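You operate a simulated robot arm through the tools that you are given. There is no shell and no other tool.

The job below is to be done with a simulated robot arm. You get a single attempt, and the scene is never put back.

## Task
Put the yellow bowl in the floor of the soak tray. Press the red button two times. Put one of the small white tubs from the top of the bag rack on top of the black thin paver. Take the soft brush and leave it on the top of the steel lab table. Put the paper bag marked "lime" from the top of the left plank bench on the free end of the centre plank and the paper bag that says "cement" on the top of the right workbench. Put the red half brick on the top of the left plank bench away on the front of the centre plank. Take the spacer from the clear end of the wooden bench and leave it on the tool chest top. Do these in any order.

It is judged by the outcome, as a careful person would: the job done as asked, and still so three seconds after it is handed in. It fails if anything else is knocked over, pushed out of place, dropped, spilled or broken.

## Robot
A 6-joint arm with a four-finger gripper on a trunk, on a base that drives. Base frame: it is fixed to the floor where the robot stands at the start and does not move with it; the origin is under the middle of the robot, x ahead of it, y to its left, z up; the surface under the hand at the start is at about z = 0.802. Units: m, degrees, N and s.
With the tool pointing down near the work surface it reaches from about 0.1 to 0.92 m from the robot's upright axis, wherever it stands. Its first joint turns from -166.0 to 166.0 degrees. Places, roughly: black thin paver (20x10x4 cm) [-1.6, -0.9, 0.9]; floor of the soak tray (25x28 cm) [-1.34, 0.04, 0.88]; free end of the centre plank (17x24 cm) [2.72, -3.36, 0.64]; front of the centre plank (16x100 cm) [1.42, -3.36, 0.64]; paper bag [2, -6, 0.75]; red button [1.7, 2.9, 1.1]; red half brick (10x10x6 cm) [1.8, -6.1, 0.7]; small white tub [-0.75, 3.25, 1.75]; soft brush (5x5x21 cm) [0.7, -3.6, 0.7]; spacer [7.5, -9.5, 1]; tool chest top [7.5, -10.2, 1.3]; top of the right workbench [-1.5, -2.7, 0.8]; top of the steel lab table [-1.5, -0.4, 0.8]; yellow bowl (11x11x4 cm) [0.5, -0.1, 0.8]. Payload 3.43 kg.
Tool frame: the origin (TCP) lies between the finger pads and is the grasp point; the fingertips stand 0.03 m ahead of it; z points along the fingers, y is the line along which they close. Largest opening 0.12 m; the body of the gripper starts 0.085 m behind the TCP.
Orientation is that of the tool frame in the base frame, as a unit quaternion [x, y, z, w]. With the fingers straight down and closing along the base's y, the tool's x points along the base's -x, its y along +y and its z along -z.

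## Interface
- The arm moves only by the tool drive_tool. Its argument "commands" is a list of rows, each a list of 3 entries, a list of its own where there are three numbers: the shift along the base's x, y, z in units of 200 mm (1.0 is 200 mm), then the turn, a rotation vector about the base's x, y, z in units of 90 degrees (1.0 is 90 degrees), then the gripper command, from -1 (fully open) to 1 (shut), values between in proportion. In form: [[[x, y, z], [ax, ay, az], gripper], ...]. A call has 1 to 20 rows; each row is the pose to reach, as a shift and turn from the pose commanded when the call began. A call with a number of a shift or a turn outside -1 to 1 is refused whole. Each row takes 0.2 s and may step no farther than 0.05 m and 8.6 degrees from the row before; otherwise, or with a gripper value out of range, the whole call is refused. A pose out of reach is approached as far as the arm can. The call stops where the force on the tool passes 40 N (or 10 N more than at its start, if that is more) or the arm is blocked; 0.2 s more then pass. The fingers move at their own pace and stop on an object; they squeeze with about 38 N. The grip force told is the motor's: it shows also when the fingers shut on nothing. Time passes only in rows, and 0.2 s behind the last, so rows that repeat a pose let the fingers close. It gives the time, the measured TCP pose, the force on the tool (base axes), the opening and the grip force at its end, in the units of the frame above (readings bear some noise), with the torque about the TCP (base axes, N m) and any sound that the robot's microphone picked up.
- Cameras (640 x 400 px; columns grow to the right, rows downward): "scene" is now at [0.0628, 0.1739, 1.5156]; the picture's right is [-0.16, -0.99, 0.00], its down [-0.44, 0.07, -0.89] and it looks along [0.88, -0.14, -0.45] (base axes); focal length 261 px, centre (320, 200). "wrist" rides on the gripper at [0.071, -0.017, -0.121] in the tool frame; the picture's right is [0.23, 0.97, 0.00], its down [-0.81, 0.19, -0.55] and it looks along [-0.54, 0.13, 0.83] (tool axes); focal length 275 px, centre (320, 200). There is no depth. A picture from a camera that has moved, and an enlarged one, comes with that camera's place and axes in the base frame and with its lens. The place of the scene camera against the robot may be out by one fixed shift of up to 0.025 m in any direction.
- get_image(camera): a new picture of that camera. The clock stands still meanwhile.
- slide_trunk(by): slides the trunk up (or, below 0, down) by that many m; the arm and the scene camera ride with it, the base frame stays. It gives what a move gives, with no picture.
- steer(legs): drives the robot by 1 to 6 legs, each [ahead, left, turn to the left] in m, m and degrees, along the robot's own axes; the way and the turn of a leg run together, so that a leg with both is an arc; at most 1.5 m and 180 degrees a leg. The arm and the cameras ride along, it lands a little off, and it stops where it bumps. It gives what a move gives.
- aim_head(pan, tilt): turns the head with the scene camera to pan (to the left, within 120 degrees either way) and tilt (down, from -29 to 69), counted from straight ahead of the robot. It gives what a move gives.
- close_up(camera, box): a new picture of the part [left, top, right, bottom] of that camera's present view, enlarged. The clock stands still meanwhile.
- finish_job(): hands the job in; it is judged then, once.

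Places have to be worked out from the pictures, the camera data and where the tool is seen. Open the gripper and draw the arm clear of the work before you hand the job in, unless the task says otherwise.

The tools are called after "Request:" by a JSON object that holds its "api" and its "payload". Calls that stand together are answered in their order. drive_tool: Moves the arm, as the interface text tells. Its arguments: {"type":"object","properties":{"commands":{"type":"array","items":{"type":"array"}}},"required":["commands"]} The other tools are called the same way: slide_trunk (by) slides the trunk up or down; steer (legs) drives the base; aim_head (pan, tilt) turns the head that bears the scene camera; get_image (camera) takes a picture; close_up (camera, box) takes an enlarged picture of a part of a camera's view; finish_job () hands the job in.

At the start:

```text
t: 0.0
position: [0.4773, 0.0324, 1.0997]
ee_rot: [0.0, 1.0, 0.0, 0.001]
wrist_force: [-0.6, -0.3, 0.2]
moment: [-0.04, 0.01, 0.01]
gripper_width: 0.12
grip_force: 0.0
trunk travel left (down, up): [-0.075, 0.465]
robot x, y, heading: [0.0029, 0.0016, 0.2]
head pan, tilt: [-83.1, 68.8]
```

scene: 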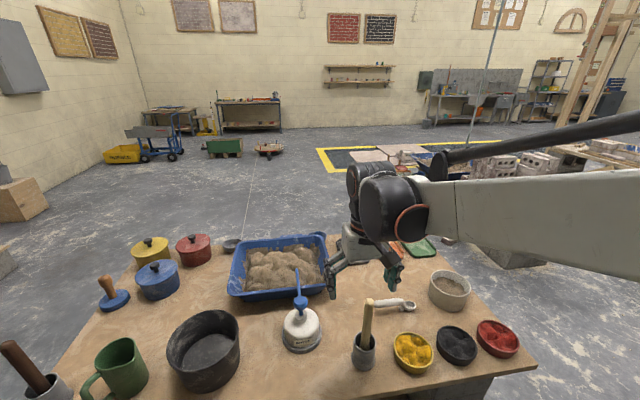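
wrist: 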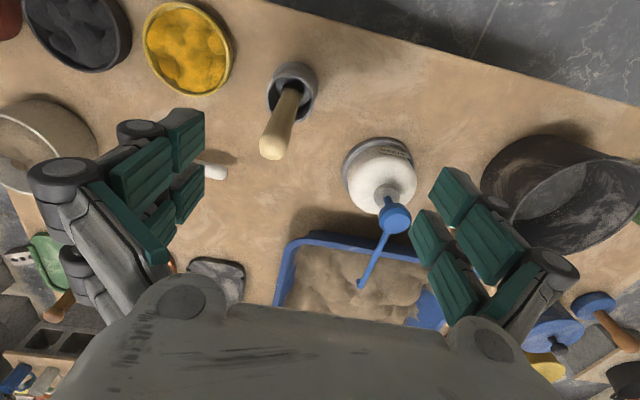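

I begin by looking around: a fresh scene picture and a close-up on the bowl area on the bench.

Request:
{"api": "close_up", "payload": {"camera": "scene", "box": [320, 220, 560, 400]}}

Request:
{"api": "close_up", "payload": {"camera": "wrist", "box": [0, 0, 320, 200]}}

Request:
{"api": "close_up", "payload": {"camera": "scene", "box": [300, 0, 640, 200]}}

```text
2.22 times, centred on (440, 310) of scene
camera zoom: at [0.0628, 0.1739, 1.5156], right [-0.16, -0.99, 0.0], down [-0.44, 0.07, -0.89], along [0.88, -0.14, -0.45], focal length 580 px, centre (53, -44)
```

zoom: 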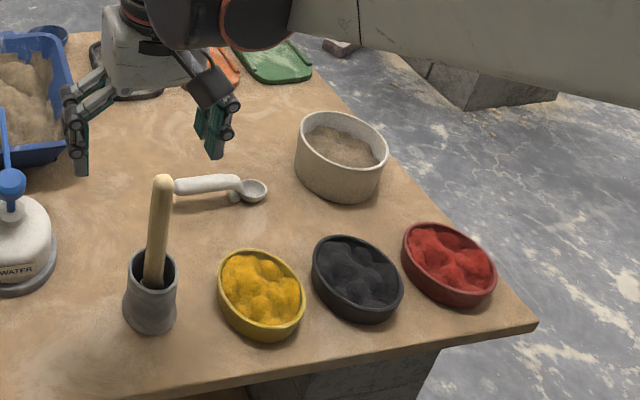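

```text
2.00 times, centred on (160, 100) of wrist
camera zoom: at [0.4052, 0.015, 1.2207], right [-0.23, 0.97, 0.0], down [0.81, 0.19, 0.55], along [0.54, 0.13, -0.83], focal length 551 px, centre (640, 400)
```

zoom: 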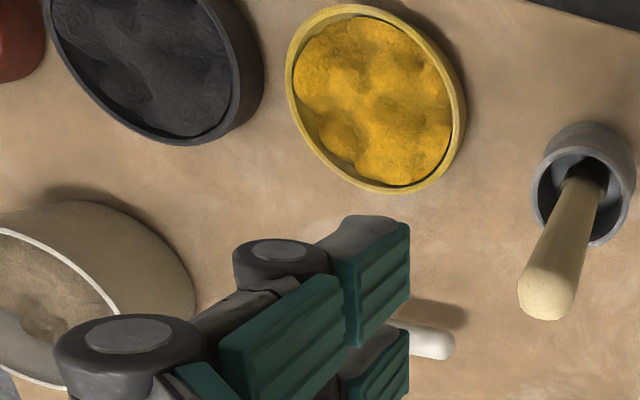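

```text
1.88 times, centred on (470, 100) of scene
camera zoom: at [0.0628, 0.1739, 1.5156], right [-0.16, -0.99, 0.0], down [-0.44, 0.07, -0.89], along [0.88, -0.14, -0.45], focal length 491 px, centre (38, 388)
```

zoom: 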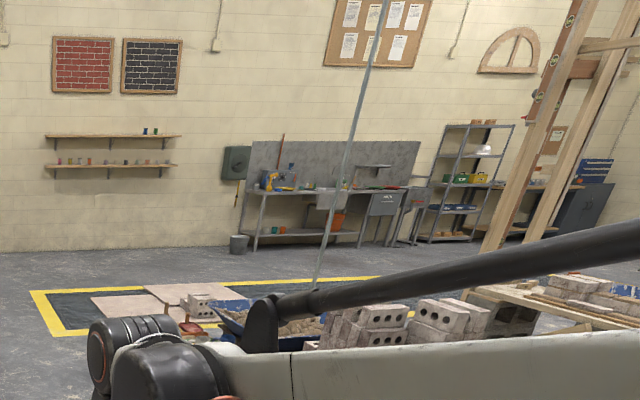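

The yellow bowl's rim centre works out at about [0.474, -0.132], with the black bowl close on its -y side, so I'll close along x. I go over it at the present height, turn the tool 90°, and then look.

Request:
{"api": "drive_tool", "payload": {"commands": [[[0, -0.07, 0], [0, 0, 0.083], -1], [[0, -0.14, 0], [0, 0, 0.167], -1], [[0, -0.21, 0], [0, 0, 0.25], -1], [[0, -0.28, 0], [0, 0, 0.333], -1], [[0, -0.35, 0], [0, 0, 0.417], -1], [[0, -0.42, 0], [0, 0, 0.5], -1], [[0, -0.49, 0], [0, 0, 0.583], -1], [[0, -0.56, 0], [0, 0, 0.667], -1], [[-0.01, -0.63, 0], [0, 0, 0.75], -1], [[-0.01, -0.7, 0], [0, 0, 0.833], -1], [[-0.015, -0.77, 0], [0, 0, 0.917], -1], [[-0.017, -0.822, 0], [0, 0, 1], -1], [[-0.017, -0.822, -0.2], [0, 0, 1], -1], [[-0.017, -0.822, -0.4], [0, 0, 1], -1], [[-0.017, -0.822, -0.5], [0, 0, 1], -1]]}}

Request:
{"api": "get_image", "payload": {"camera": "wrist"}}

Request:
{"api": "get_image", "payload": {"camera": "scene"}}

```text
t: 3.2
position: [0.4747, -0.133, 0.9984]
ee_rot: [0.708, -0.706, 0.0, 0.0]
wrist_force: [0.8, -0.4, -0.5]
moment: [-0.04, -0.03, 0.0]
gripper_width: 0.12
grip_force: 0.0
trunk travel left (down, up): [-0.075, 0.465]
robot x, y, heading: [-0.0, -0.0019, 0.1]
head pan, tilt: [-83.1, 68.8]
```

```text
taken
camera wrist: at [0.4912, -0.2039, 1.1198], right [-0.97, -0.23, 0.0], down [-0.19, 0.81, 0.55], along [-0.13, 0.54, -0.83], focal length 275 px, centre (320, 200)
```

wrist: 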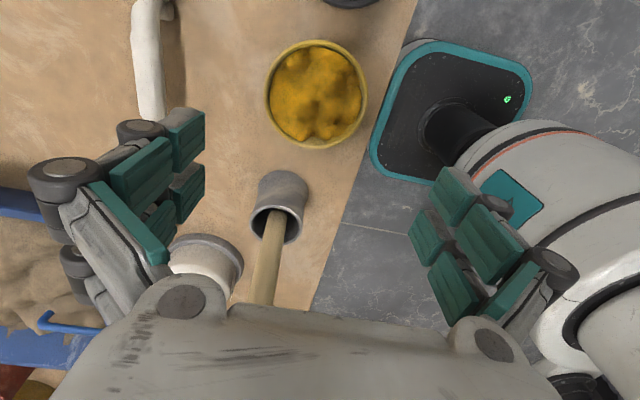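

```text
taken
camera scene: at [0.0274, 0.1754, 1.4592], right [-0.23, -0.97, 0.0], down [-0.91, 0.21, -0.37], along [0.36, -0.08, -0.93], focal length 261 px, centre (320, 200)
```

scene: 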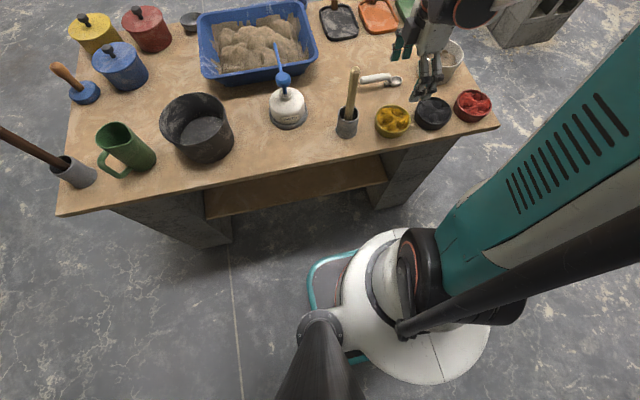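

The bowl shows directly below near (316, 95). I zoom in to get its rim exactly.

Request:
{"api": "close_up", "payload": {"camera": "wrist", "box": [240, 20, 400, 160]}}

```text
2.86 times, centred on (320, 90) of wrist
camera zoom: at [0.4912, -0.2039, 1.1198], right [-0.97, -0.23, 0.0], down [-0.19, 0.81, 0.55], along [-0.13, 0.54, -0.83], focal length 786 px, centre (320, 514)
```

zoom: 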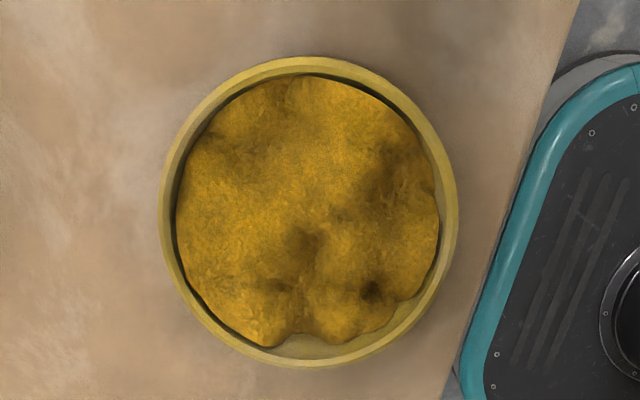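

Two views suggest the bowl centre is about [0.479, -0.139] with the rim maybe a little lower than expected. I centre there, go down to 0.92 and look again.

Request:
{"api": "drive_tool", "payload": {"commands": [[[0.022, -0.03, -0.15], [0, 0, 0], -1], [[0.022, -0.03, -0.3], [0, 0, 0], -1], [[0.022, -0.03, -0.4], [0, 0, 0], -1], [[0.022, -0.03, -0.4], [0, 0, 0], -1]]}}

Request:
{"api": "get_image", "payload": {"camera": "wrist"}}

Request:
{"api": "aim_head", "payload": {"pan": -12, "tilt": 50}}

Request:
{"api": "get_image", "payload": {"camera": "scene"}}

```text
t: 4.2
position: [0.4798, -0.1387, 0.9203]
ee_rot: [-0.707, 0.707, 0.0, 0.0]
wrist_force: [0.2, 0.0, 0.6]
moment: [-0.01, 0.03, 0.01]
gripper_width: 0.1197
grip_force: 0.1
trunk travel left (down, up): [-0.075, 0.465]
robot x, y, heading: [0.0007, -0.0052, -0.1]
head pan, tilt: [-83.1, 68.8]
```

```text
taken
camera wrist: at [0.4965, -0.2099, 1.0405], right [-0.97, -0.23, 0.0], down [-0.19, 0.81, 0.55], along [-0.13, 0.54, -0.83], focal length 275 px, centre (320, 200)
```

wrist: 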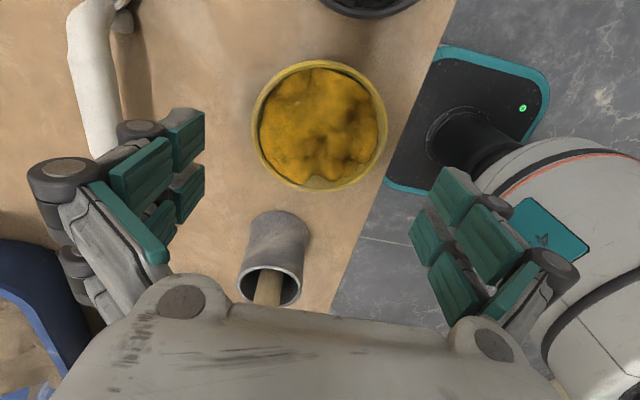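

```text
t: 5.6
position: [0.4804, -0.1397, 0.9202]
ee_rot: [-0.707, 0.708, 0.0, 0.0]
wrist_force: [-0.3, -0.1, -0.6]
moment: [0.0, -0.02, 0.01]
gripper_width: 0.12
grip_force: 0.2
trunk travel left (down, up): [-0.075, 0.465]
robot x, y, heading: [-0.002, -0.0033, 0.1]
head pan, tilt: [-12.0, 50.0]
```

```text
taken
camera scene: at [0.0476, 0.172, 1.4808], right [-0.21, -0.98, 0.0], down [-0.75, 0.16, -0.64], along [0.63, -0.13, -0.77], focal length 261 px, centre (320, 200)
```

scene: 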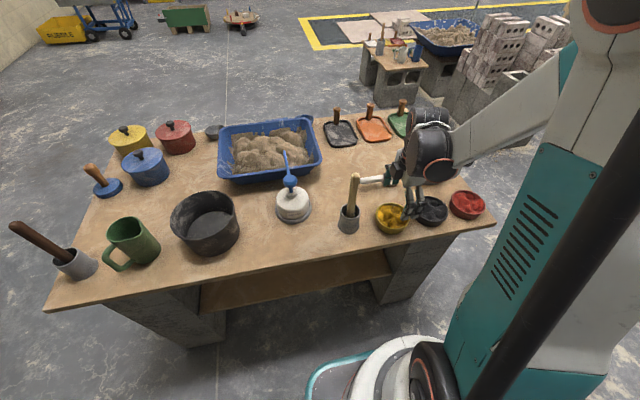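

In the fingers' column (320) the bowl is centred at 319, so x is right. I'll go down in small steps to TCP 0.842 and check before closing.

Request:
{"api": "drive_tool", "payload": {"commands": [[[0, 0, -0.1], [0, 0, 0], -1], [[0, 0, -0.2], [0, 0, 0], -1], [[0, 0, -0.3], [0, 0, 0], -1], [[0, 0, -0.35], [0, 0, 0], -1], [[0, 0, -0.39], [0, 0, 0], -1], [[0, 0, -0.39], [0, 0, 0], -1]]}}

Request:
{"api": "get_image", "payload": {"camera": "wrist"}}

Request:
{"api": "close_up", "payload": {"camera": "scene", "box": [330, 150, 510, 270]}}

```text
t: 7.0
position: [0.4783, -0.1393, 0.8402]
ee_rot: [-0.706, 0.708, 0.0, 0.0]
wrist_force: [-0.4, -0.4, 0.6]
moment: [0.0, 0.02, 0.0]
gripper_width: 0.12
grip_force: 0.1
trunk travel left (down, up): [-0.075, 0.465]
robot x, y, heading: [-0.0009, -0.0017, -0.1]
head pan, tilt: [-12.0, 50.0]
```

```text
taken
camera wrist: at [0.495, -0.2097, 0.9622], right [-0.97, -0.23, 0.0], down [-0.19, 0.81, 0.55], along [-0.13, 0.54, -0.83], focal length 275 px, centre (320, 200)
```

wrist: 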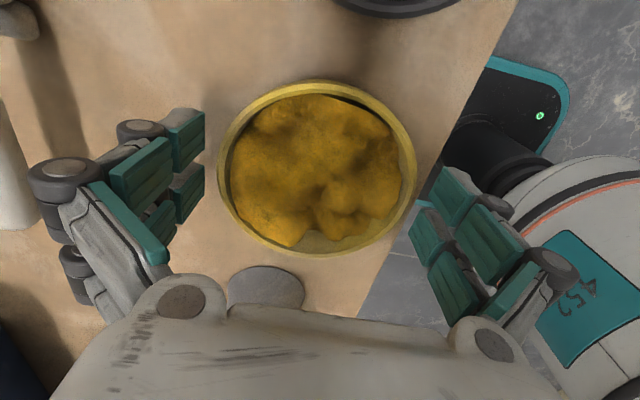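

```text
3.33 times, centred on (420, 210) of scene
camera zoom: at [0.0478, 0.172, 1.4809], right [-0.21, -0.98, 0.0], down [-0.75, 0.16, -0.64], along [0.63, -0.13, -0.77], focal length 870 px, centre (-13, 167)
```

zoom: 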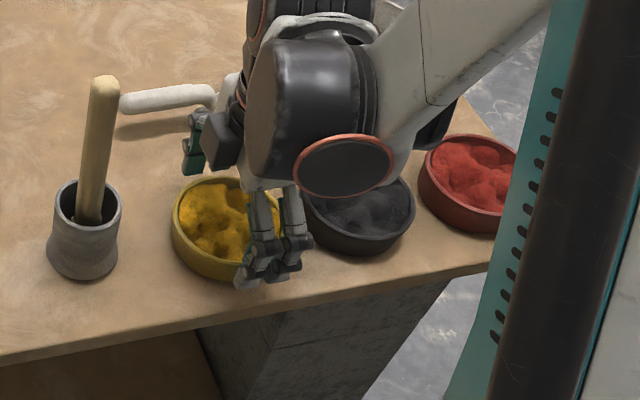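

The bowl rim (columns 217–417) lies between the pads, both clear. I shift 4 mm in -y and close.

Request:
{"api": "drive_tool", "payload": {"commands": [[[0, -0.02, -0.02], [0, 0, 0], -1], [[0, -0.02, -0.02], [0, 0, 0], 0], [[0, -0.02, -0.02], [0, 0, 0], 1], [[0, -0.02, -0.02], [0, 0, 0], 1], [[0, -0.02, -0.02], [0, 0, 0], 1]]}}

Request:
{"api": "get_image", "payload": {"camera": "wrist"}}

```text
t: 8.2
position: [0.4785, -0.1424, 0.8374]
ee_rot: [0.707, -0.707, 0.0, 0.0]
wrist_force: [0.6, 0.2, 3.7]
moment: [0.22, -0.28, -0.05]
gripper_width: 0.1037
grip_force: 37.7
trunk travel left (down, up): [-0.075, 0.465]
robot x, y, heading: [-0.0008, 0.0003, 0.0]
head pan, tilt: [-12.0, 50.0]
```

```text
taken
camera wrist: at [0.4949, -0.2138, 0.9589], right [-0.97, -0.23, 0.0], down [-0.19, 0.81, 0.55], along [-0.13, 0.54, -0.83], focal length 275 px, centre (320, 200)
```

wrist: 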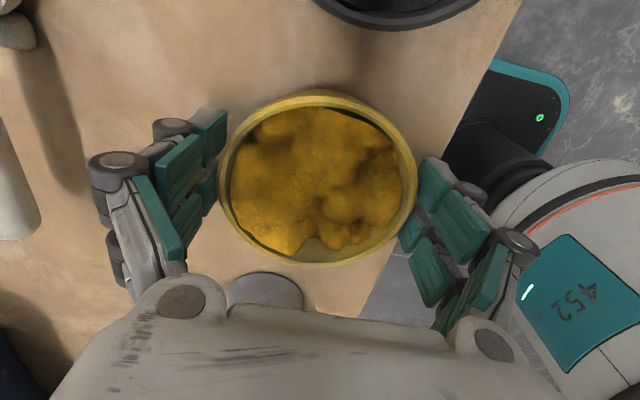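

The bowl is gripped at 0.104 m with full force. I lift it gently straight up and check.

Request:
{"api": "drive_tool", "payload": {"commands": [[[0, 0, 0.05], [0, 0, 0], 1], [[0, 0, 0.15], [0, 0, 0], 1], [[0, 0, 0.3], [0, 0, 0], 1], [[0, 0, 0.45], [0, 0, 0], 1], [[0, 0, 0.6], [0, 0, 0], 1], [[0, 0, 0.75], [0, 0, 0], 1], [[0, 0, 0.9], [0, 0, 0], 1], [[0, 0, 1.0], [0, 0, 0], 1], [[0, 0, 1.0], [0, 0, 0], 1]]}}

Request:
{"api": "get_image", "payload": {"camera": "wrist"}}

Request:
{"api": "aim_head", "payload": {"pan": 115, "tilt": 25}}

Request:
{"api": "get_image", "payload": {"camera": "scene"}}

Request:
{"api": "aim_head", "payload": {"pan": -115, "tilt": 25}}

Request:
{"api": "get_image", "payload": {"camera": "scene"}}

```text
t: 10.2
position: [0.4778, -0.1437, 1.0388]
ee_rot: [0.707, -0.707, 0.0, 0.0]
wrist_force: [-0.1, -0.2, -4.2]
moment: [0.0, -0.01, 0.0]
gripper_width: 0.1037
grip_force: 37.8
trunk travel left (down, up): [-0.075, 0.465]
robot x, y, heading: [-0.0003, -0.0017, 0.2]
head pan, tilt: [-12.0, 50.0]
```

```text
taken
camera wrist: at [0.4945, -0.2138, 1.1597], right [-0.97, -0.23, 0.0], down [-0.19, 0.81, 0.55], along [-0.13, 0.54, -0.83], focal length 275 px, centre (320, 200)
```

wrist: 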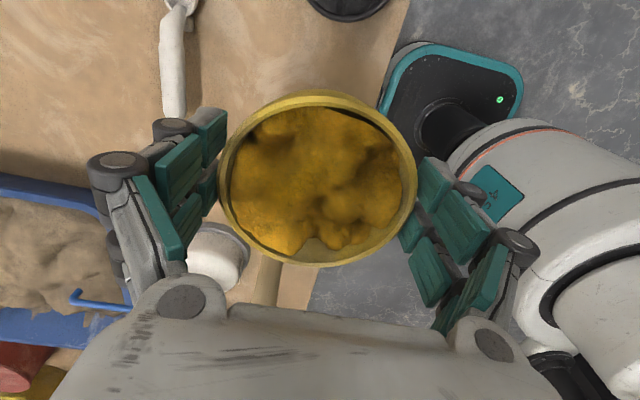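

```text
t: 12.3
position: [0.4786, -0.143, 1.0376]
ee_rot: [-0.707, 0.708, 0.001, 0.0]
wrist_force: [0.2, 0.2, -3.5]
moment: [-0.04, -0.03, -0.01]
gripper_width: 0.1038
grip_force: 38.2
trunk travel left (down, up): [-0.075, 0.465]
robot x, y, heading: [-0.0039, -0.001, -0.1]
head pan, tilt: [115.0, 25.0]
```

```text
taken
camera scene: at [-0.0664, 0.2716, 1.5184], right [0.91, 0.42, 0.0], down [0.18, -0.38, -0.91], along [-0.38, 0.82, -0.42], focal length 261 px, centre (320, 200)
```

scene: 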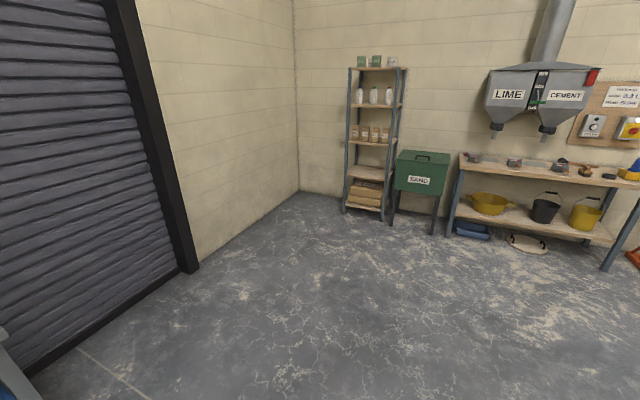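

```text
t: 15.6
position: [0.4794, -0.1428, 1.0375]
ee_rot: [-0.707, 0.707, 0.0, 0.0]
wrist_force: [0.3, -0.2, -3.7]
moment: [-0.04, -0.02, 0.0]
gripper_width: 0.1036
grip_force: 38.2
trunk travel left (down, up): [-0.075, 0.465]
robot x, y, heading: [-0.001, 0.0001, 0.2]
head pan, tilt: [-115.0, 25.0]
```

```text
taken
camera scene: at [-0.0664, 0.1045, 1.5184], right [-0.91, 0.42, 0.0], down [0.18, 0.38, -0.91], along [-0.38, -0.82, -0.42], focal length 261 px, centre (320, 200)
```

scene: 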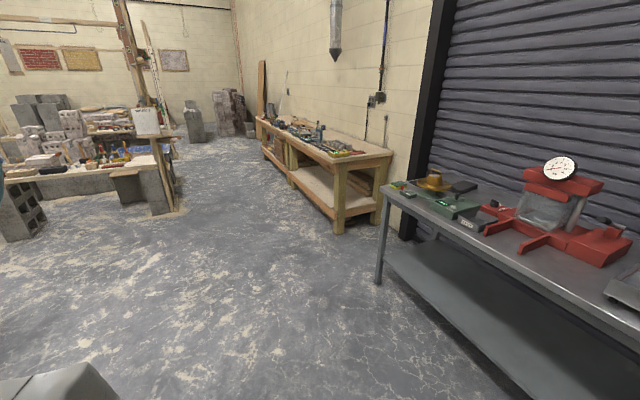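

The bowl came up level (about 0.4 kg). The steel table stands behind me along the shutter, so I back off the bench by 0.35 m and turn round to the right, keeping the arm clear.

Request:
{"api": "steer", "payload": {"legs": [[-0.35, 0, 0], [0, 0, -90], [0, 0, -90]]}}

Request:
{"api": "aim_head", "payload": {"pan": 0, "tilt": 35}}

Request:
{"api": "get_image", "payload": {"camera": "scene"}}

Request:
{"api": "get_image", "payload": {"camera": "wrist"}}

```text
t: 25.5
position: [-0.8281, 0.1491, 1.0378]
ee_rot: [0.711, 0.703, 0.001, 0.0]
wrist_force: [0.6, 0.1, -3.2]
moment: [0.01, -0.01, -0.01]
gripper_width: 0.1036
grip_force: 38.1
trunk travel left (down, up): [-0.075, 0.465]
robot x, y, heading: [-0.3513, 0.0012, 179.2]
head pan, tilt: [-115.0, 25.0]
```

```text
t: 27.5
position: [-0.8276, 0.1502, 1.0378]
ee_rot: [0.712, 0.702, 0.001, 0.001]
wrist_force: [0.2, 1.0, -3.7]
moment: [-0.02, -0.02, 0.0]
gripper_width: 0.1037
grip_force: 37.9
trunk travel left (down, up): [-0.075, 0.465]
robot x, y, heading: [-0.3522, 0.0019, 179.0]
head pan, tilt: [0.0, 35.0]
```

```text
taken
camera scene: at [-0.4298, -0.2105, 1.5026], right [0.01, 1.0, 0.0], down [0.57, -0.01, -0.82], along [-0.82, 0.01, -0.57], focal length 261 px, centre (320, 200)
```

scene: 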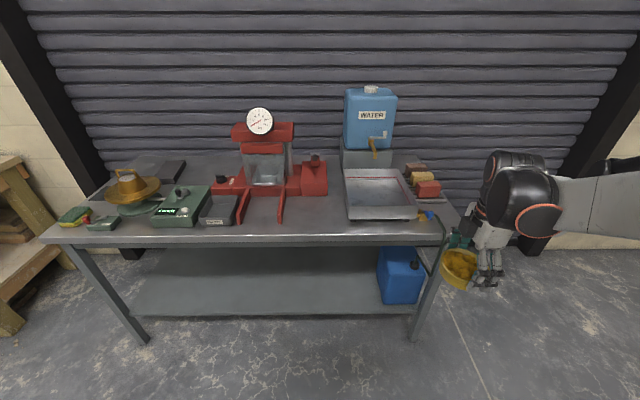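

```text
taken
camera wrist: at [-0.8442, 0.2206, 1.1593], right [0.98, 0.22, 0.0], down [0.18, -0.81, 0.55], along [0.12, -0.54, -0.83], focal length 275 px, centre (320, 200)
```

wrist: 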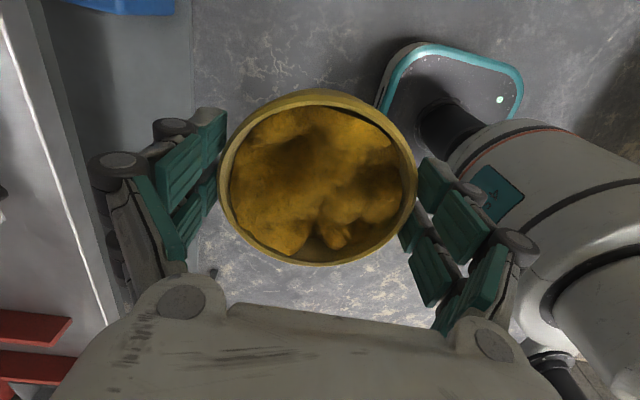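

Now facing the steel table; the tray lies at about (380, 190). I zoom in on the tray and on the left part with the black paver.

Request:
{"api": "close_up", "payload": {"camera": "scene", "box": [320, 70, 480, 240]}}

Request:
{"api": "close_up", "payload": {"camera": "scene", "box": [40, 100, 330, 260]}}

```text
2.35 times, centred on (400, 155) of scene
camera zoom: at [-0.4298, -0.2105, 1.5026], right [0.01, 1.0, 0.0], down [0.57, -0.01, -0.82], along [-0.82, 0.01, -0.57], focal length 614 px, centre (132, 306)
```

zoom: 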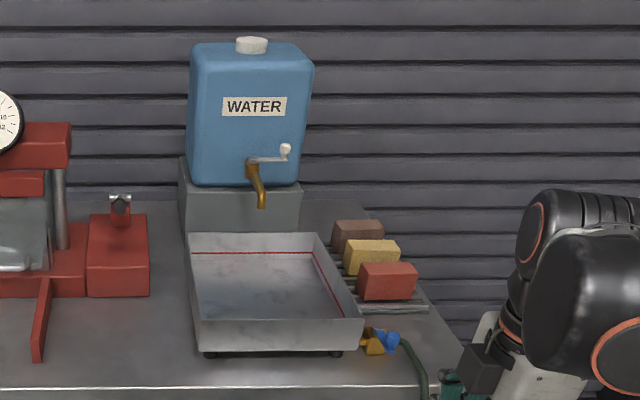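

```text
2.21 times, centred on (185, 180) of scene
camera zoom: at [-0.4298, -0.2105, 1.5026], right [0.01, 1.0, 0.0], down [0.57, -0.01, -0.82], along [-0.82, 0.01, -0.57], focal length 576 px, centre (618, 244)
```

zoom: 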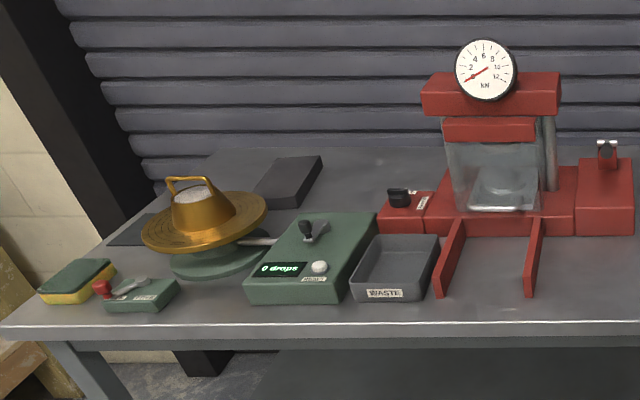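

The tray's inside spans about x -1.48…-1.21, y -0.09…0.155, with the tap overhanging its rear. I drive 0.3 m nearer, and then turn the hand back so it closes along y with the bowl raised.

Request:
{"api": "steer", "payload": {"legs": [[0.3, 0, 0]]}}

Request:
{"api": "drive_tool", "payload": {"commands": [[[0, 0, 0.1], [0, 0, -0.083], 1], [[0, -0.05, 0.2], [0, 0, -0.167], 1], [[0, -0.1, 0.3], [0, 0, -0.25], 1], [[0, -0.15, 0.3], [0, 0, -0.333], 1], [[0, -0.2, 0.3], [0, 0, -0.417], 1], [[0, -0.25, 0.3], [0, 0, -0.5], 1], [[0, -0.3, 0.3], [0, 0, -0.583], 1], [[0, -0.35, 0.3], [0, 0, -0.667], 1], [[0, -0.4, 0.3], [0, 0, -0.75], 1], [[0, -0.45, 0.3], [0, 0, -0.833], 1], [[0, -0.5, 0.3], [0, 0, -0.917], 1], [[0, -0.55, 0.3], [0, 0, -1], 1], [[0, -0.55, 0.3], [0, 0, -1], 1]]}}

Request:
{"api": "get_image", "payload": {"camera": "wrist"}}

Request:
{"api": "get_image", "payload": {"camera": "scene"}}

```text
t: 29.5
position: [-1.1208, 0.1561, 1.0384]
ee_rot: [0.714, 0.7, 0.0, 0.0]
wrist_force: [0.5, 0.4, -3.7]
moment: [0.02, 0.0, -0.01]
gripper_width: 0.1036
grip_force: 38.4
trunk travel left (down, up): [-0.075, 0.465]
robot x, y, heading: [-0.6475, 0.004, 179.0]
head pan, tilt: [0.0, 35.0]
```

```text
t: 32.3
position: [-1.1213, 0.0458, 1.0995]
ee_rot: [1.0, -0.01, 0.0, 0.001]
wrist_force: [-0.2, -0.5, -3.8]
moment: [0.04, 0.0, -0.01]
gripper_width: 0.1037
grip_force: 37.9
trunk travel left (down, up): [-0.075, 0.465]
robot x, y, heading: [-0.6454, 0.0079, 179.1]
head pan, tilt: [0.0, 35.0]
```

```text
taken
camera wrist: at [-1.0497, 0.0608, 1.2197], right [0.21, -0.98, 0.0], down [-0.81, -0.18, 0.55], along [-0.54, -0.12, -0.83], focal length 275 px, centre (320, 200)
```

wrist: 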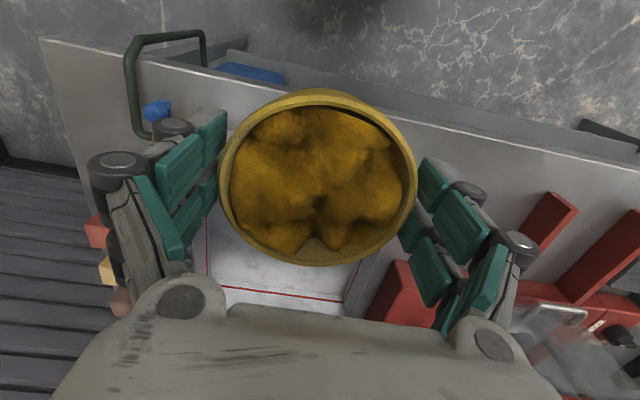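

```text
taken
camera scene: at [-0.7244, -0.2061, 1.5025], right [0.02, 1.0, 0.0], down [0.57, -0.01, -0.82], along [-0.82, 0.01, -0.57], focal length 261 px, centre (320, 200)
```

scene: 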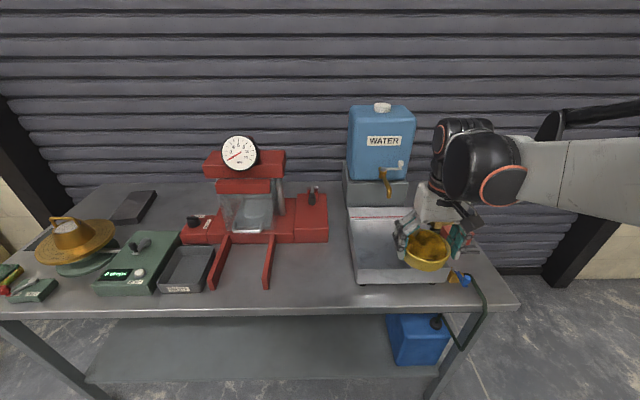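

The bowl is 0.2 m short of the tray centre. I move it over [-1.32, 0.03], and lower it to 0.95, stopping above the floor.

Request:
{"api": "drive_tool", "payload": {"commands": [[[-0.2, -0.02, 0], [0, 0, 0], 1], [[-0.4, -0.03, 0], [0, 0, 0], 1], [[-0.6, -0.05, 0], [0, 0, 0], 1], [[-0.8, -0.07, 0], [0, 0, 0], 1], [[-0.99, -0.08, 0], [0, 0, 0], 1], [[-0.99, -0.08, -0.2], [0, 0, 0], 1], [[-0.99, -0.08, -0.4], [0, 0, 0], 1], [[-0.99, -0.08, -0.55], [0, 0, 0], 1], [[-0.99, -0.08, -0.65], [0, 0, 0], 1], [[-0.99, -0.08, -0.7], [0, 0, 0], 1]]}}

Request:
{"api": "get_image", "payload": {"camera": "wrist"}}

Request:
{"api": "close_up", "payload": {"camera": "scene", "box": [320, 80, 520, 320]}}

```text
t: 34.5
position: [-1.3168, 0.0295, 0.955]
ee_rot: [1.0, -0.009, 0.0, -0.001]
wrist_force: [-0.1, -0.1, -3.7]
moment: [0.01, 0.0, 0.02]
gripper_width: 0.1038
grip_force: 38.3
trunk travel left (down, up): [-0.075, 0.465]
robot x, y, heading: [-0.6445, 0.0063, 179.0]
head pan, tilt: [0.0, 35.0]
```

```text
taken
camera wrist: at [-1.2459, 0.0455, 1.0778], right [0.21, -0.98, 0.0], down [-0.81, -0.18, 0.55], along [-0.54, -0.12, -0.83], focal length 275 px, centre (320, 200)
```

wrist: 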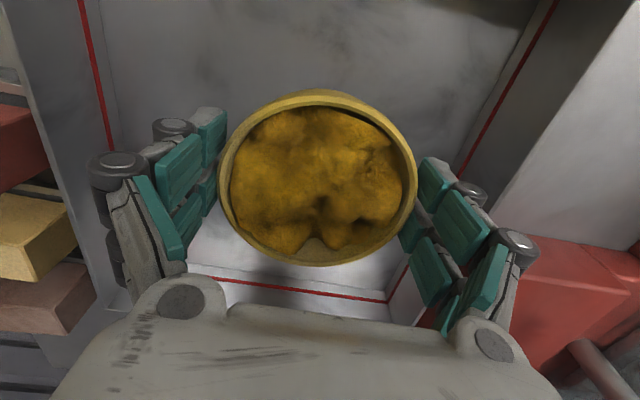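

```text
1.67 times, centred on (420, 200) of scene
camera zoom: at [-0.7246, -0.2059, 1.5026], right [0.02, 1.0, 0.0], down [0.57, -0.01, -0.82], along [-0.82, 0.01, -0.57], focal length 435 px, centre (153, 200)
```

zoom: 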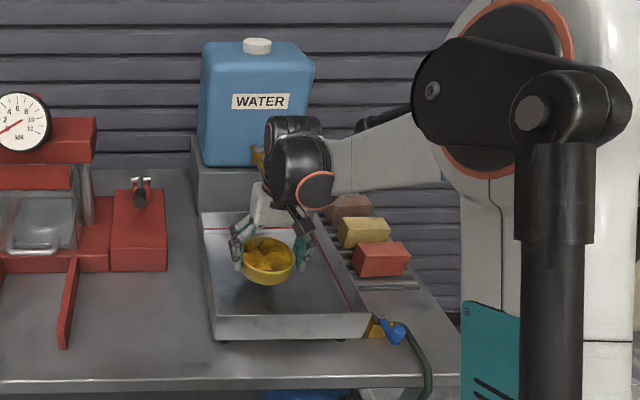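

The bowl sits inside the tray walls, a bit toward the tap. I shift it 20 mm toward me and lower it gently with the force watched.

Request:
{"api": "drive_tool", "payload": {"commands": [[[0.1, 0, 0], [0, 0, 0], 1], [[0.1, 0, -0.05], [0, 0, 0], 1], [[0.1, 0, -0.1], [0, 0, 0], 1], [[0.1, 0, -0.125], [0, 0, 0], 1], [[0.1, 0, -0.125], [0, 0, 0], 1]]}}

Request:
{"api": "get_image", "payload": {"camera": "wrist"}}

Request:
{"api": "close_up", "payload": {"camera": "scene", "box": [370, 190, 450, 250]}}

```text
t: 35.7
position: [-1.2985, 0.0291, 0.9324]
ee_rot: [1.0, -0.008, 0.0, 0.0]
wrist_force: [-0.6, -0.2, -3.9]
moment: [-0.04, -0.02, -0.02]
gripper_width: 0.1037
grip_force: 37.8
trunk travel left (down, up): [-0.075, 0.465]
robot x, y, heading: [-0.6481, 0.0059, 179.0]
head pan, tilt: [0.0, 35.0]
```

```text
taken
camera wrist: at [-1.2267, 0.045, 1.0541], right [0.21, -0.98, 0.0], down [-0.81, -0.18, 0.55], along [-0.54, -0.12, -0.83], focal length 275 px, centre (320, 200)
```

wrist: 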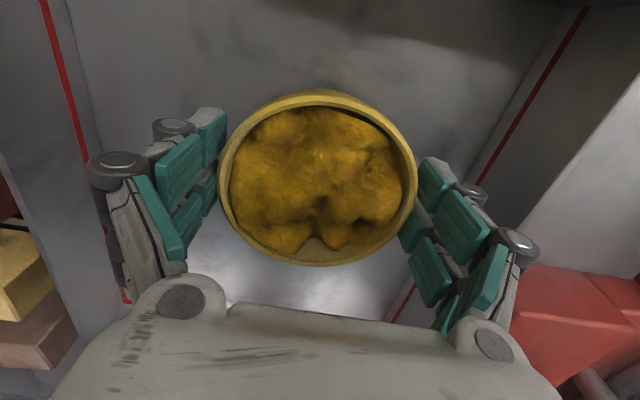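

```text
6.67 times, centred on (410, 220) of scene
camera zoom: at [-0.7246, -0.206, 1.5026], right [0.02, 1.0, 0.0], down [0.57, -0.01, -0.82], along [-0.82, 0.01, -0.57], focal length 1739 px, centre (-280, 67)
```

zoom: 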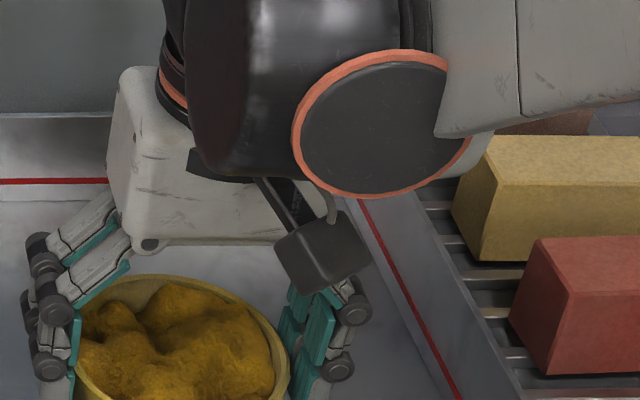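

Still no contact at 0.932. I lower in 3 mm steps.

Request:
{"api": "drive_tool", "payload": {"commands": [[[0, 0, -0.015], [0, 0, 0], 1], [[0, 0, -0.03], [0, 0, 0], 1], [[0, 0, -0.03], [0, 0, 0], 1]]}}

Request:
{"api": "drive_tool", "payload": {"commands": [[[0, 0, -0.015], [0, 0, 0], 1], [[0, 0, -0.015], [0, 0, 0], 1]]}}

Request:
{"api": "drive_tool", "payload": {"commands": [[[0, 0, -0.01], [0, 0, 0], 1], [[0, 0, -0.01], [0, 0, 0], 1]]}}

```text
t: 36.5
position: [-1.2995, 0.0302, 0.9261]
ee_rot: [1.0, -0.009, 0.0, 0.0]
wrist_force: [-0.1, 0.9, -3.4]
moment: [-0.03, -0.01, 0.01]
gripper_width: 0.1034
grip_force: 38.3
trunk travel left (down, up): [-0.075, 0.465]
robot x, y, heading: [-0.6433, 0.0045, 178.8]
head pan, tilt: [0.0, 35.0]
```

```text
t: 37.1
position: [-1.2981, 0.0286, 0.9231]
ee_rot: [1.0, -0.008, 0.0, 0.0]
wrist_force: [0.4, -0.6, -3.9]
moment: [-0.03, 0.02, -0.02]
gripper_width: 0.1036
grip_force: 37.8
trunk travel left (down, up): [-0.075, 0.465]
robot x, y, heading: [-0.6404, 0.0051, 178.8]
head pan, tilt: [0.0, 35.0]
```

```text
t: 37.7
position: [-1.2989, 0.0293, 0.9213]
ee_rot: [1.0, -0.01, 0.0, 0.001]
wrist_force: [-0.1, 0.5, -4.1]
moment: [0.0, -0.03, -0.03]
gripper_width: 0.1038
grip_force: 38.6
trunk travel left (down, up): [-0.075, 0.465]
robot x, y, heading: [-0.6445, 0.0065, 178.5]
head pan, tilt: [0.0, 35.0]
```

Still hanging free (-4 N); keep lowering in 3 mm steps.

Request:
{"api": "drive_tool", "payload": {"commands": [[[0, 0, -0.015], [0, 0, 0], 1], [[0, 0, -0.015], [0, 0, 0], 1]]}}

Request:
{"api": "drive_tool", "payload": {"commands": [[[0, 0, -0.015], [0, 0, 0], 1], [[0, 0, -0.015], [0, 0, 0], 1]]}}

Request:
{"api": "close_up", "payload": {"camera": "scene", "box": [370, 190, 450, 250]}}

```text
t: 38.3
position: [-1.2978, 0.0276, 0.9194]
ee_rot: [1.0, -0.008, 0.001, 0.0]
wrist_force: [-0.3, -0.1, -3.4]
moment: [-0.03, -0.02, 0.01]
gripper_width: 0.1039
grip_force: 38.0
trunk travel left (down, up): [-0.075, 0.465]
robot x, y, heading: [-0.6419, 0.0019, 178.8]
head pan, tilt: [0.0, 35.0]
```

```text
t: 38.9
position: [-1.2973, 0.0288, 0.9153]
ee_rot: [1.0, -0.009, 0.0, 0.001]
wrist_force: [0.3, -0.2, -2.3]
moment: [-0.02, 0.0, 0.04]
gripper_width: 0.1037
grip_force: 38.1
trunk travel left (down, up): [-0.075, 0.465]
robot x, y, heading: [-0.6442, 0.0059, 179.3]
head pan, tilt: [0.0, 35.0]
```

```text
6.67 times, centred on (410, 220) of scene
camera zoom: at [-0.7247, -0.206, 1.5025], right [0.02, 1.0, 0.0], down [0.57, -0.01, -0.82], along [-0.82, 0.01, -0.57], focal length 1739 px, centre (-280, 67)
```

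zoom: 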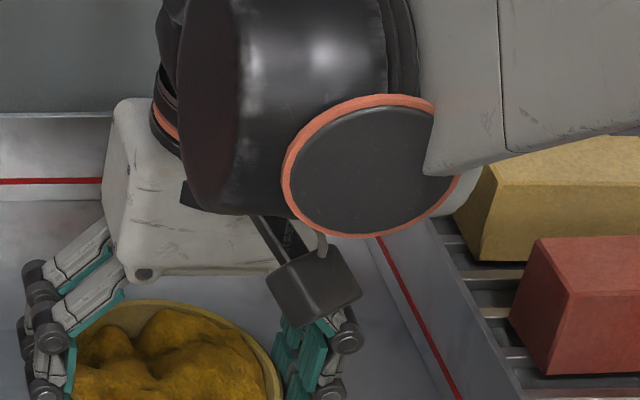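

The load begins to ease (-2.3 N), so the bowl is touching. Two more millimetres to seat it.

Request:
{"api": "drive_tool", "payload": {"commands": [[[0, 0, -0.01], [0, 0, 0], 1], [[0, 0, -0.01], [0, 0, 0], 1]]}}

Request:
{"api": "get_image", "payload": {"camera": "wrist"}}

```text
t: 39.5
position: [-1.2982, 0.0291, 0.9135]
ee_rot: [1.0, -0.009, -0.001, -0.001]
wrist_force: [-5.8, -0.6, 21.1]
moment: [-0.03, 0.2, 0.03]
gripper_width: 0.1037
grip_force: 38.1
trunk travel left (down, up): [-0.075, 0.465]
robot x, y, heading: [-0.6445, 0.0057, 178.9]
head pan, tilt: [0.0, 35.0]
```

```text
taken
camera wrist: at [-1.2264, 0.045, 1.0359], right [0.21, -0.98, 0.0], down [-0.81, -0.18, 0.55], along [-0.54, -0.12, -0.83], focal length 275 px, centre (320, 200)
```

wrist: 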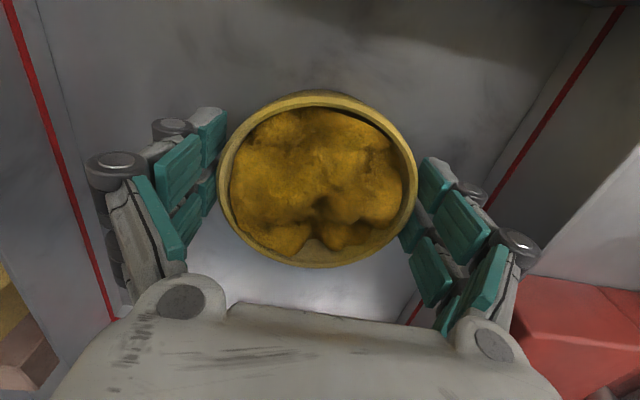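

Firm contact (+21 N): the bowl is seated. I ease 1 mm up, open, and rise.

Request:
{"api": "drive_tool", "payload": {"commands": [[[0, 0, 0.005], [0, 0, 0], 1], [[0, 0, 0.005], [0, 0, 0], -0.8], [[0, 0, 0.005], [0, 0, 0], -1], [[0, 0, 0.005], [0, 0, 0], -1], [[0, 0, 0.1], [0, 0, 0], -1], [[0, 0, 0.25], [0, 0, 0], -1], [[0, 0, 0.5], [0, 0, 0], -1], [[0, 0, 0.75], [0, 0, 0], -1], [[0, 0, 0.95], [0, 0, 0], -1]]}}

Request:
{"api": "get_image", "payload": {"camera": "wrist"}}

Request:
{"api": "get_image", "payload": {"camera": "scene"}}

```text
t: 41.5
position: [-1.2998, 0.0302, 1.1021]
ee_rot: [1.0, -0.009, 0.0, -0.001]
wrist_force: [0.0, -0.1, -0.1]
moment: [-0.02, -0.03, -0.02]
gripper_width: 0.1202
grip_force: 0.1
trunk travel left (down, up): [-0.075, 0.465]
robot x, y, heading: [-0.6454, 0.0058, 178.8]
head pan, tilt: [0.0, 35.0]
```

```text
taken
camera wrist: at [-1.2289, 0.0457, 1.2238], right [0.21, -0.98, 0.0], down [-0.81, -0.18, 0.55], along [-0.54, -0.12, -0.83], focal length 275 px, centre (320, 200)
```

wrist: 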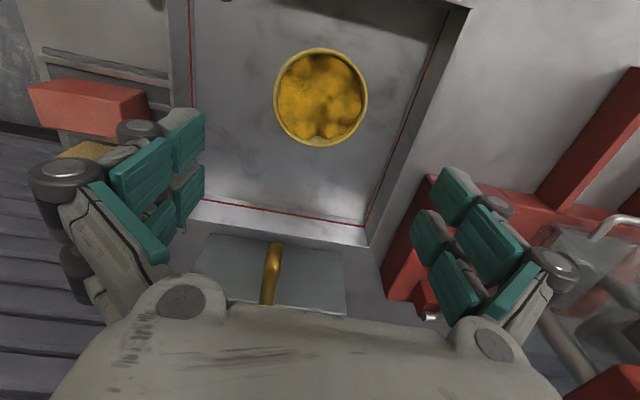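

```text
taken
camera scene: at [-0.7243, -0.206, 1.5026], right [0.02, 1.0, 0.0], down [0.57, -0.01, -0.82], along [-0.82, 0.01, -0.57], focal length 261 px, centre (320, 200)
```

scene: 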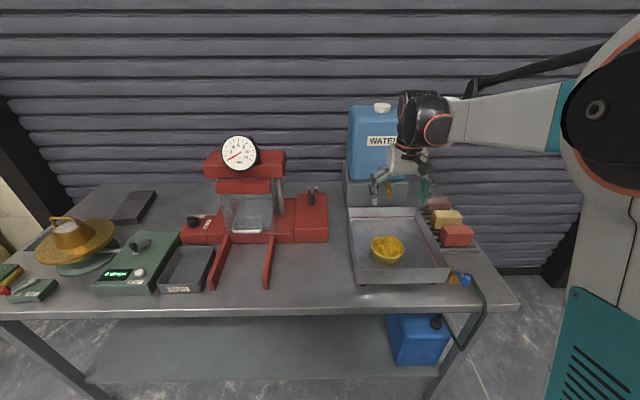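

The yellow bowl stands on the tray floor, upright and unspilled. Next the button side: I back off 0.4 m, turn right to face +y, and look at the wall with the rack and the hopper.

Request:
{"api": "steer", "payload": {"legs": [[-0.4, 0, 0], [0, 0, -89]]}}

Request:
{"api": "aim_head", "payload": {"pan": 0, "tilt": 20}}

Request:
{"api": "get_image", "payload": {"camera": "scene"}}

Request:
{"api": "aim_head", "payload": {"pan": -45, "tilt": 20}}

Request:
{"api": "get_image", "payload": {"camera": "scene"}}

```text
t: 47.8
position: [-0.2248, 0.6552, 1.1019]
ee_rot: [-0.701, 0.713, 0.0, 0.0]
wrist_force: [-0.2, 0.5, -0.5]
moment: [0.01, 0.01, 0.01]
gripper_width: 0.12
grip_force: 0.0
trunk travel left (down, up): [-0.075, 0.465]
robot x, y, heading: [-0.2467, -0.0005, 89.1]
head pan, tilt: [0.0, 35.0]
```

```text
t: 48.5
position: [-0.2255, 0.6541, 1.1023]
ee_rot: [-0.701, 0.713, 0.0, 0.001]
wrist_force: [0.0, 0.8, 0.4]
moment: [0.05, -0.04, 0.04]
gripper_width: 0.1202
grip_force: 0.1
trunk travel left (down, up): [-0.075, 0.465]
robot x, y, heading: [-0.2469, -0.0028, 89.3]
head pan, tilt: [0.0, 20.0]
```

```text
taken
camera scene: at [-0.4563, 0.0638, 1.5264], right [1.0, -0.02, 0.0], down [-0.01, -0.34, -0.94], along [0.02, 0.94, -0.34], focal length 261 px, centre (320, 200)
```

scene: 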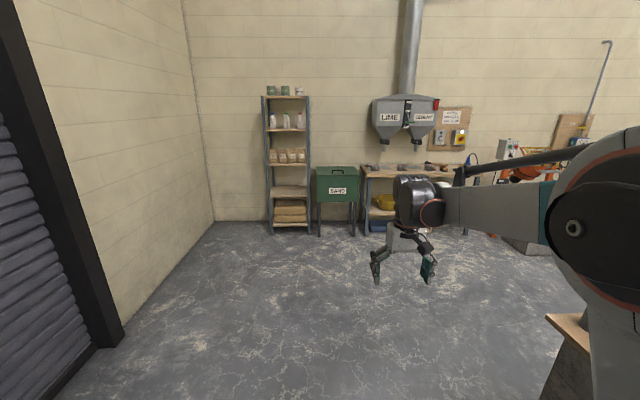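

```text
t: 49.7
position: [-0.2251, 0.654, 1.1016]
ee_rot: [-0.701, 0.713, 0.0, 0.0]
wrist_force: [0.6, 1.0, -0.6]
moment: [0.02, -0.02, -0.05]
gripper_width: 0.12
grip_force: 0.0
trunk travel left (down, up): [-0.075, 0.465]
robot x, y, heading: [-0.2486, 0.0009, 88.9]
head pan, tilt: [-45.0, 20.0]
```

```text
taken
camera scene: at [-0.391, 0.0354, 1.5264], right [0.7, -0.72, 0.0], down [-0.25, -0.24, -0.94], along [0.68, 0.65, -0.34], focal length 261 px, centre (320, 200)
```

scene: 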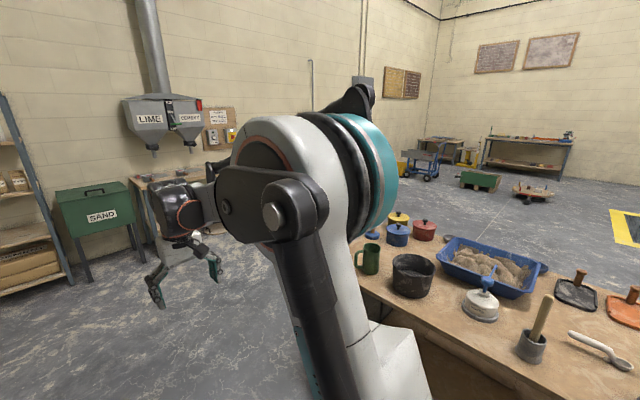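

The given place of the red button projects to about (512, 146) in the earlier straight view, not to the yellow box at (459, 137). I look there closely.

Request:
{"api": "aim_head", "payload": {"pan": -10, "tilt": 10}}

Request:
{"api": "get_image", "payload": {"camera": "scene"}}

Request:
{"api": "close_up", "payload": {"camera": "scene", "box": [340, 80, 600, 240]}}

Request:
{"api": "close_up", "payload": {"camera": "scene", "box": [260, 80, 420, 240]}}

```text
t: 50.7
position: [-0.2245, 0.6544, 1.1018]
ee_rot: [-0.701, 0.713, 0.001, -0.001]
wrist_force: [0.6, -1.0, -0.5]
moment: [0.0, -0.02, -0.03]
gripper_width: 0.1202
grip_force: 0.1
trunk travel left (down, up): [-0.075, 0.465]
robot x, y, heading: [-0.2499, -0.0015, 89.0]
head pan, tilt: [-10.0, 10.0]
```

```text
taken
camera scene: at [-0.4401, 0.0619, 1.5427], right [0.98, -0.19, 0.0], down [-0.03, -0.17, -0.98], along [0.19, 0.97, -0.17], focal length 261 px, centre (320, 200)
```

scene: 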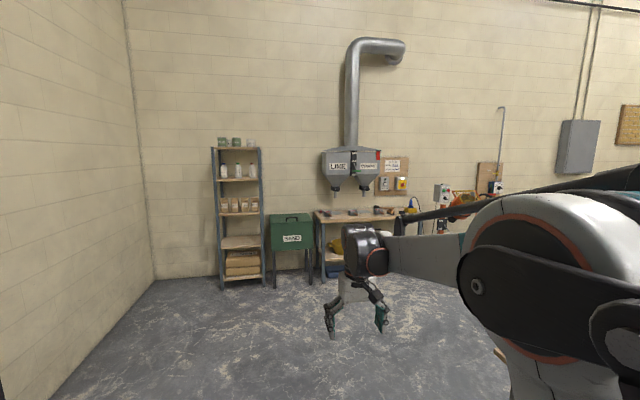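

```text
2.46 times, centred on (470, 160) of scene
camera zoom: at [-0.4401, 0.0619, 1.5427], right [0.98, -0.19, 0.0], down [-0.03, -0.17, -0.98], along [0.19, 0.97, -0.17], focal length 642 px, centre (-49, 298)
```

zoom: 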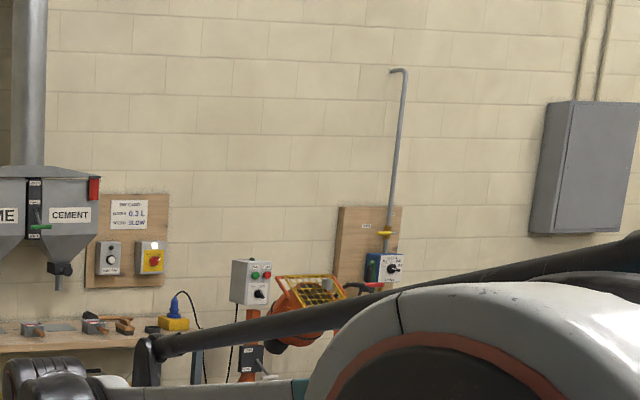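

```text
2.50 times, centred on (340, 160) of scene
camera zoom: at [-0.4401, 0.0619, 1.5427], right [0.98, -0.19, 0.0], down [-0.03, -0.17, -0.98], along [0.19, 0.97, -0.17], focal length 652 px, centre (270, 300)
```

zoom: 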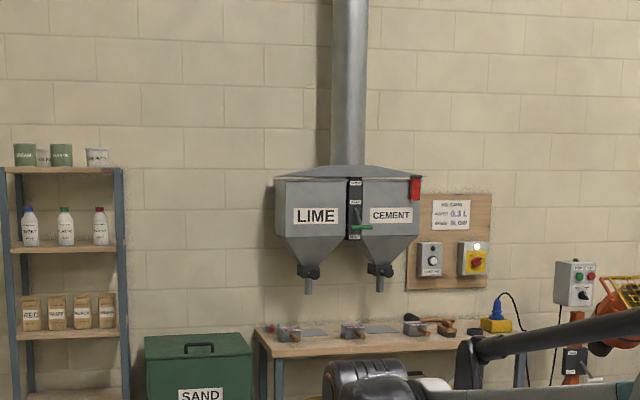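

The red button is on the grey control box on an orange post beside the mixer (right of the green button). I drive ahead and then strafe right to see it straight on; the way is clear floor.

Request:
{"api": "steer", "payload": {"legs": [[1.45, 0, 0], [0, -1.4, 0]]}}

Request:
{"api": "aim_head", "payload": {"pan": -20, "tilt": 20}}

Request:
{"api": "get_image", "payload": {"camera": "scene"}}

Request:
{"api": "get_image", "payload": {"camera": "wrist"}}

```text
t: 64.2
position: [1.1664, 2.0662, 1.1006]
ee_rot: [0.708, -0.706, 0.0, 0.001]
wrist_force: [-0.5, -0.1, 0.1]
moment: [0.01, -0.01, -0.03]
gripper_width: 0.1198
grip_force: 0.1
trunk travel left (down, up): [-0.075, 0.465]
robot x, y, heading: [1.1537, 1.4138, 90.0]
head pan, tilt: [-10.0, 10.0]
```

```text
t: 65.0
position: [1.1656, 2.0665, 1.1027]
ee_rot: [0.709, -0.706, 0.0, -0.001]
wrist_force: [-0.4, 0.5, 0.0]
moment: [0.0, 0.01, 0.0]
gripper_width: 0.1199
grip_force: 0.1
trunk travel left (down, up): [-0.075, 0.465]
robot x, y, heading: [1.1558, 1.4104, 90.5]
head pan, tilt: [-20.0, 20.0]
```

```text
taken
camera scene: at [0.9784, 1.4664, 1.5265], right [0.94, -0.34, 0.0], down [-0.12, -0.32, -0.94], along [0.32, 0.88, -0.34], focal length 261 px, centre (320, 200)
```

scene: 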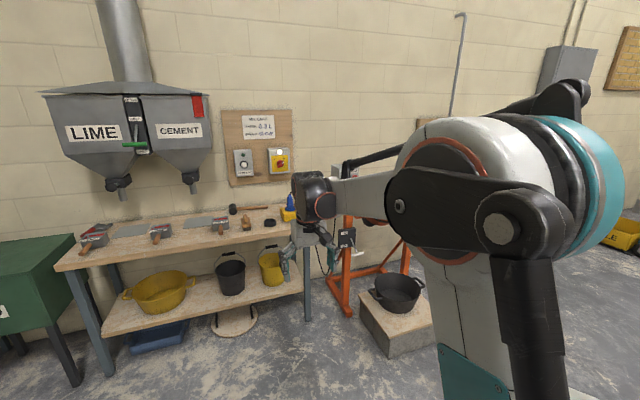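

```text
taken
camera wrist: at [1.1826, 1.996, 1.2233], right [-0.97, -0.23, 0.0], down [-0.2, 0.81, 0.55], along [-0.13, 0.54, -0.83], focal length 275 px, centre (320, 200)
```

wrist: 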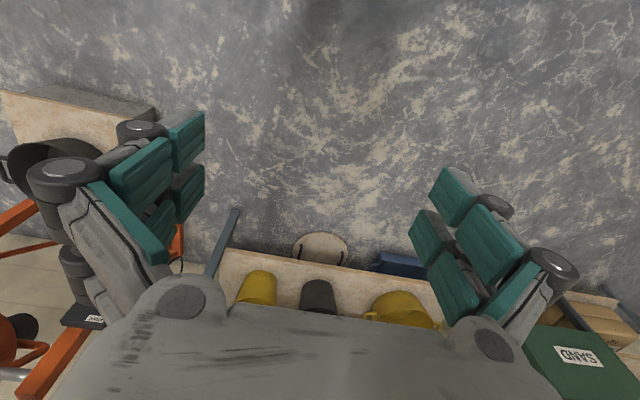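

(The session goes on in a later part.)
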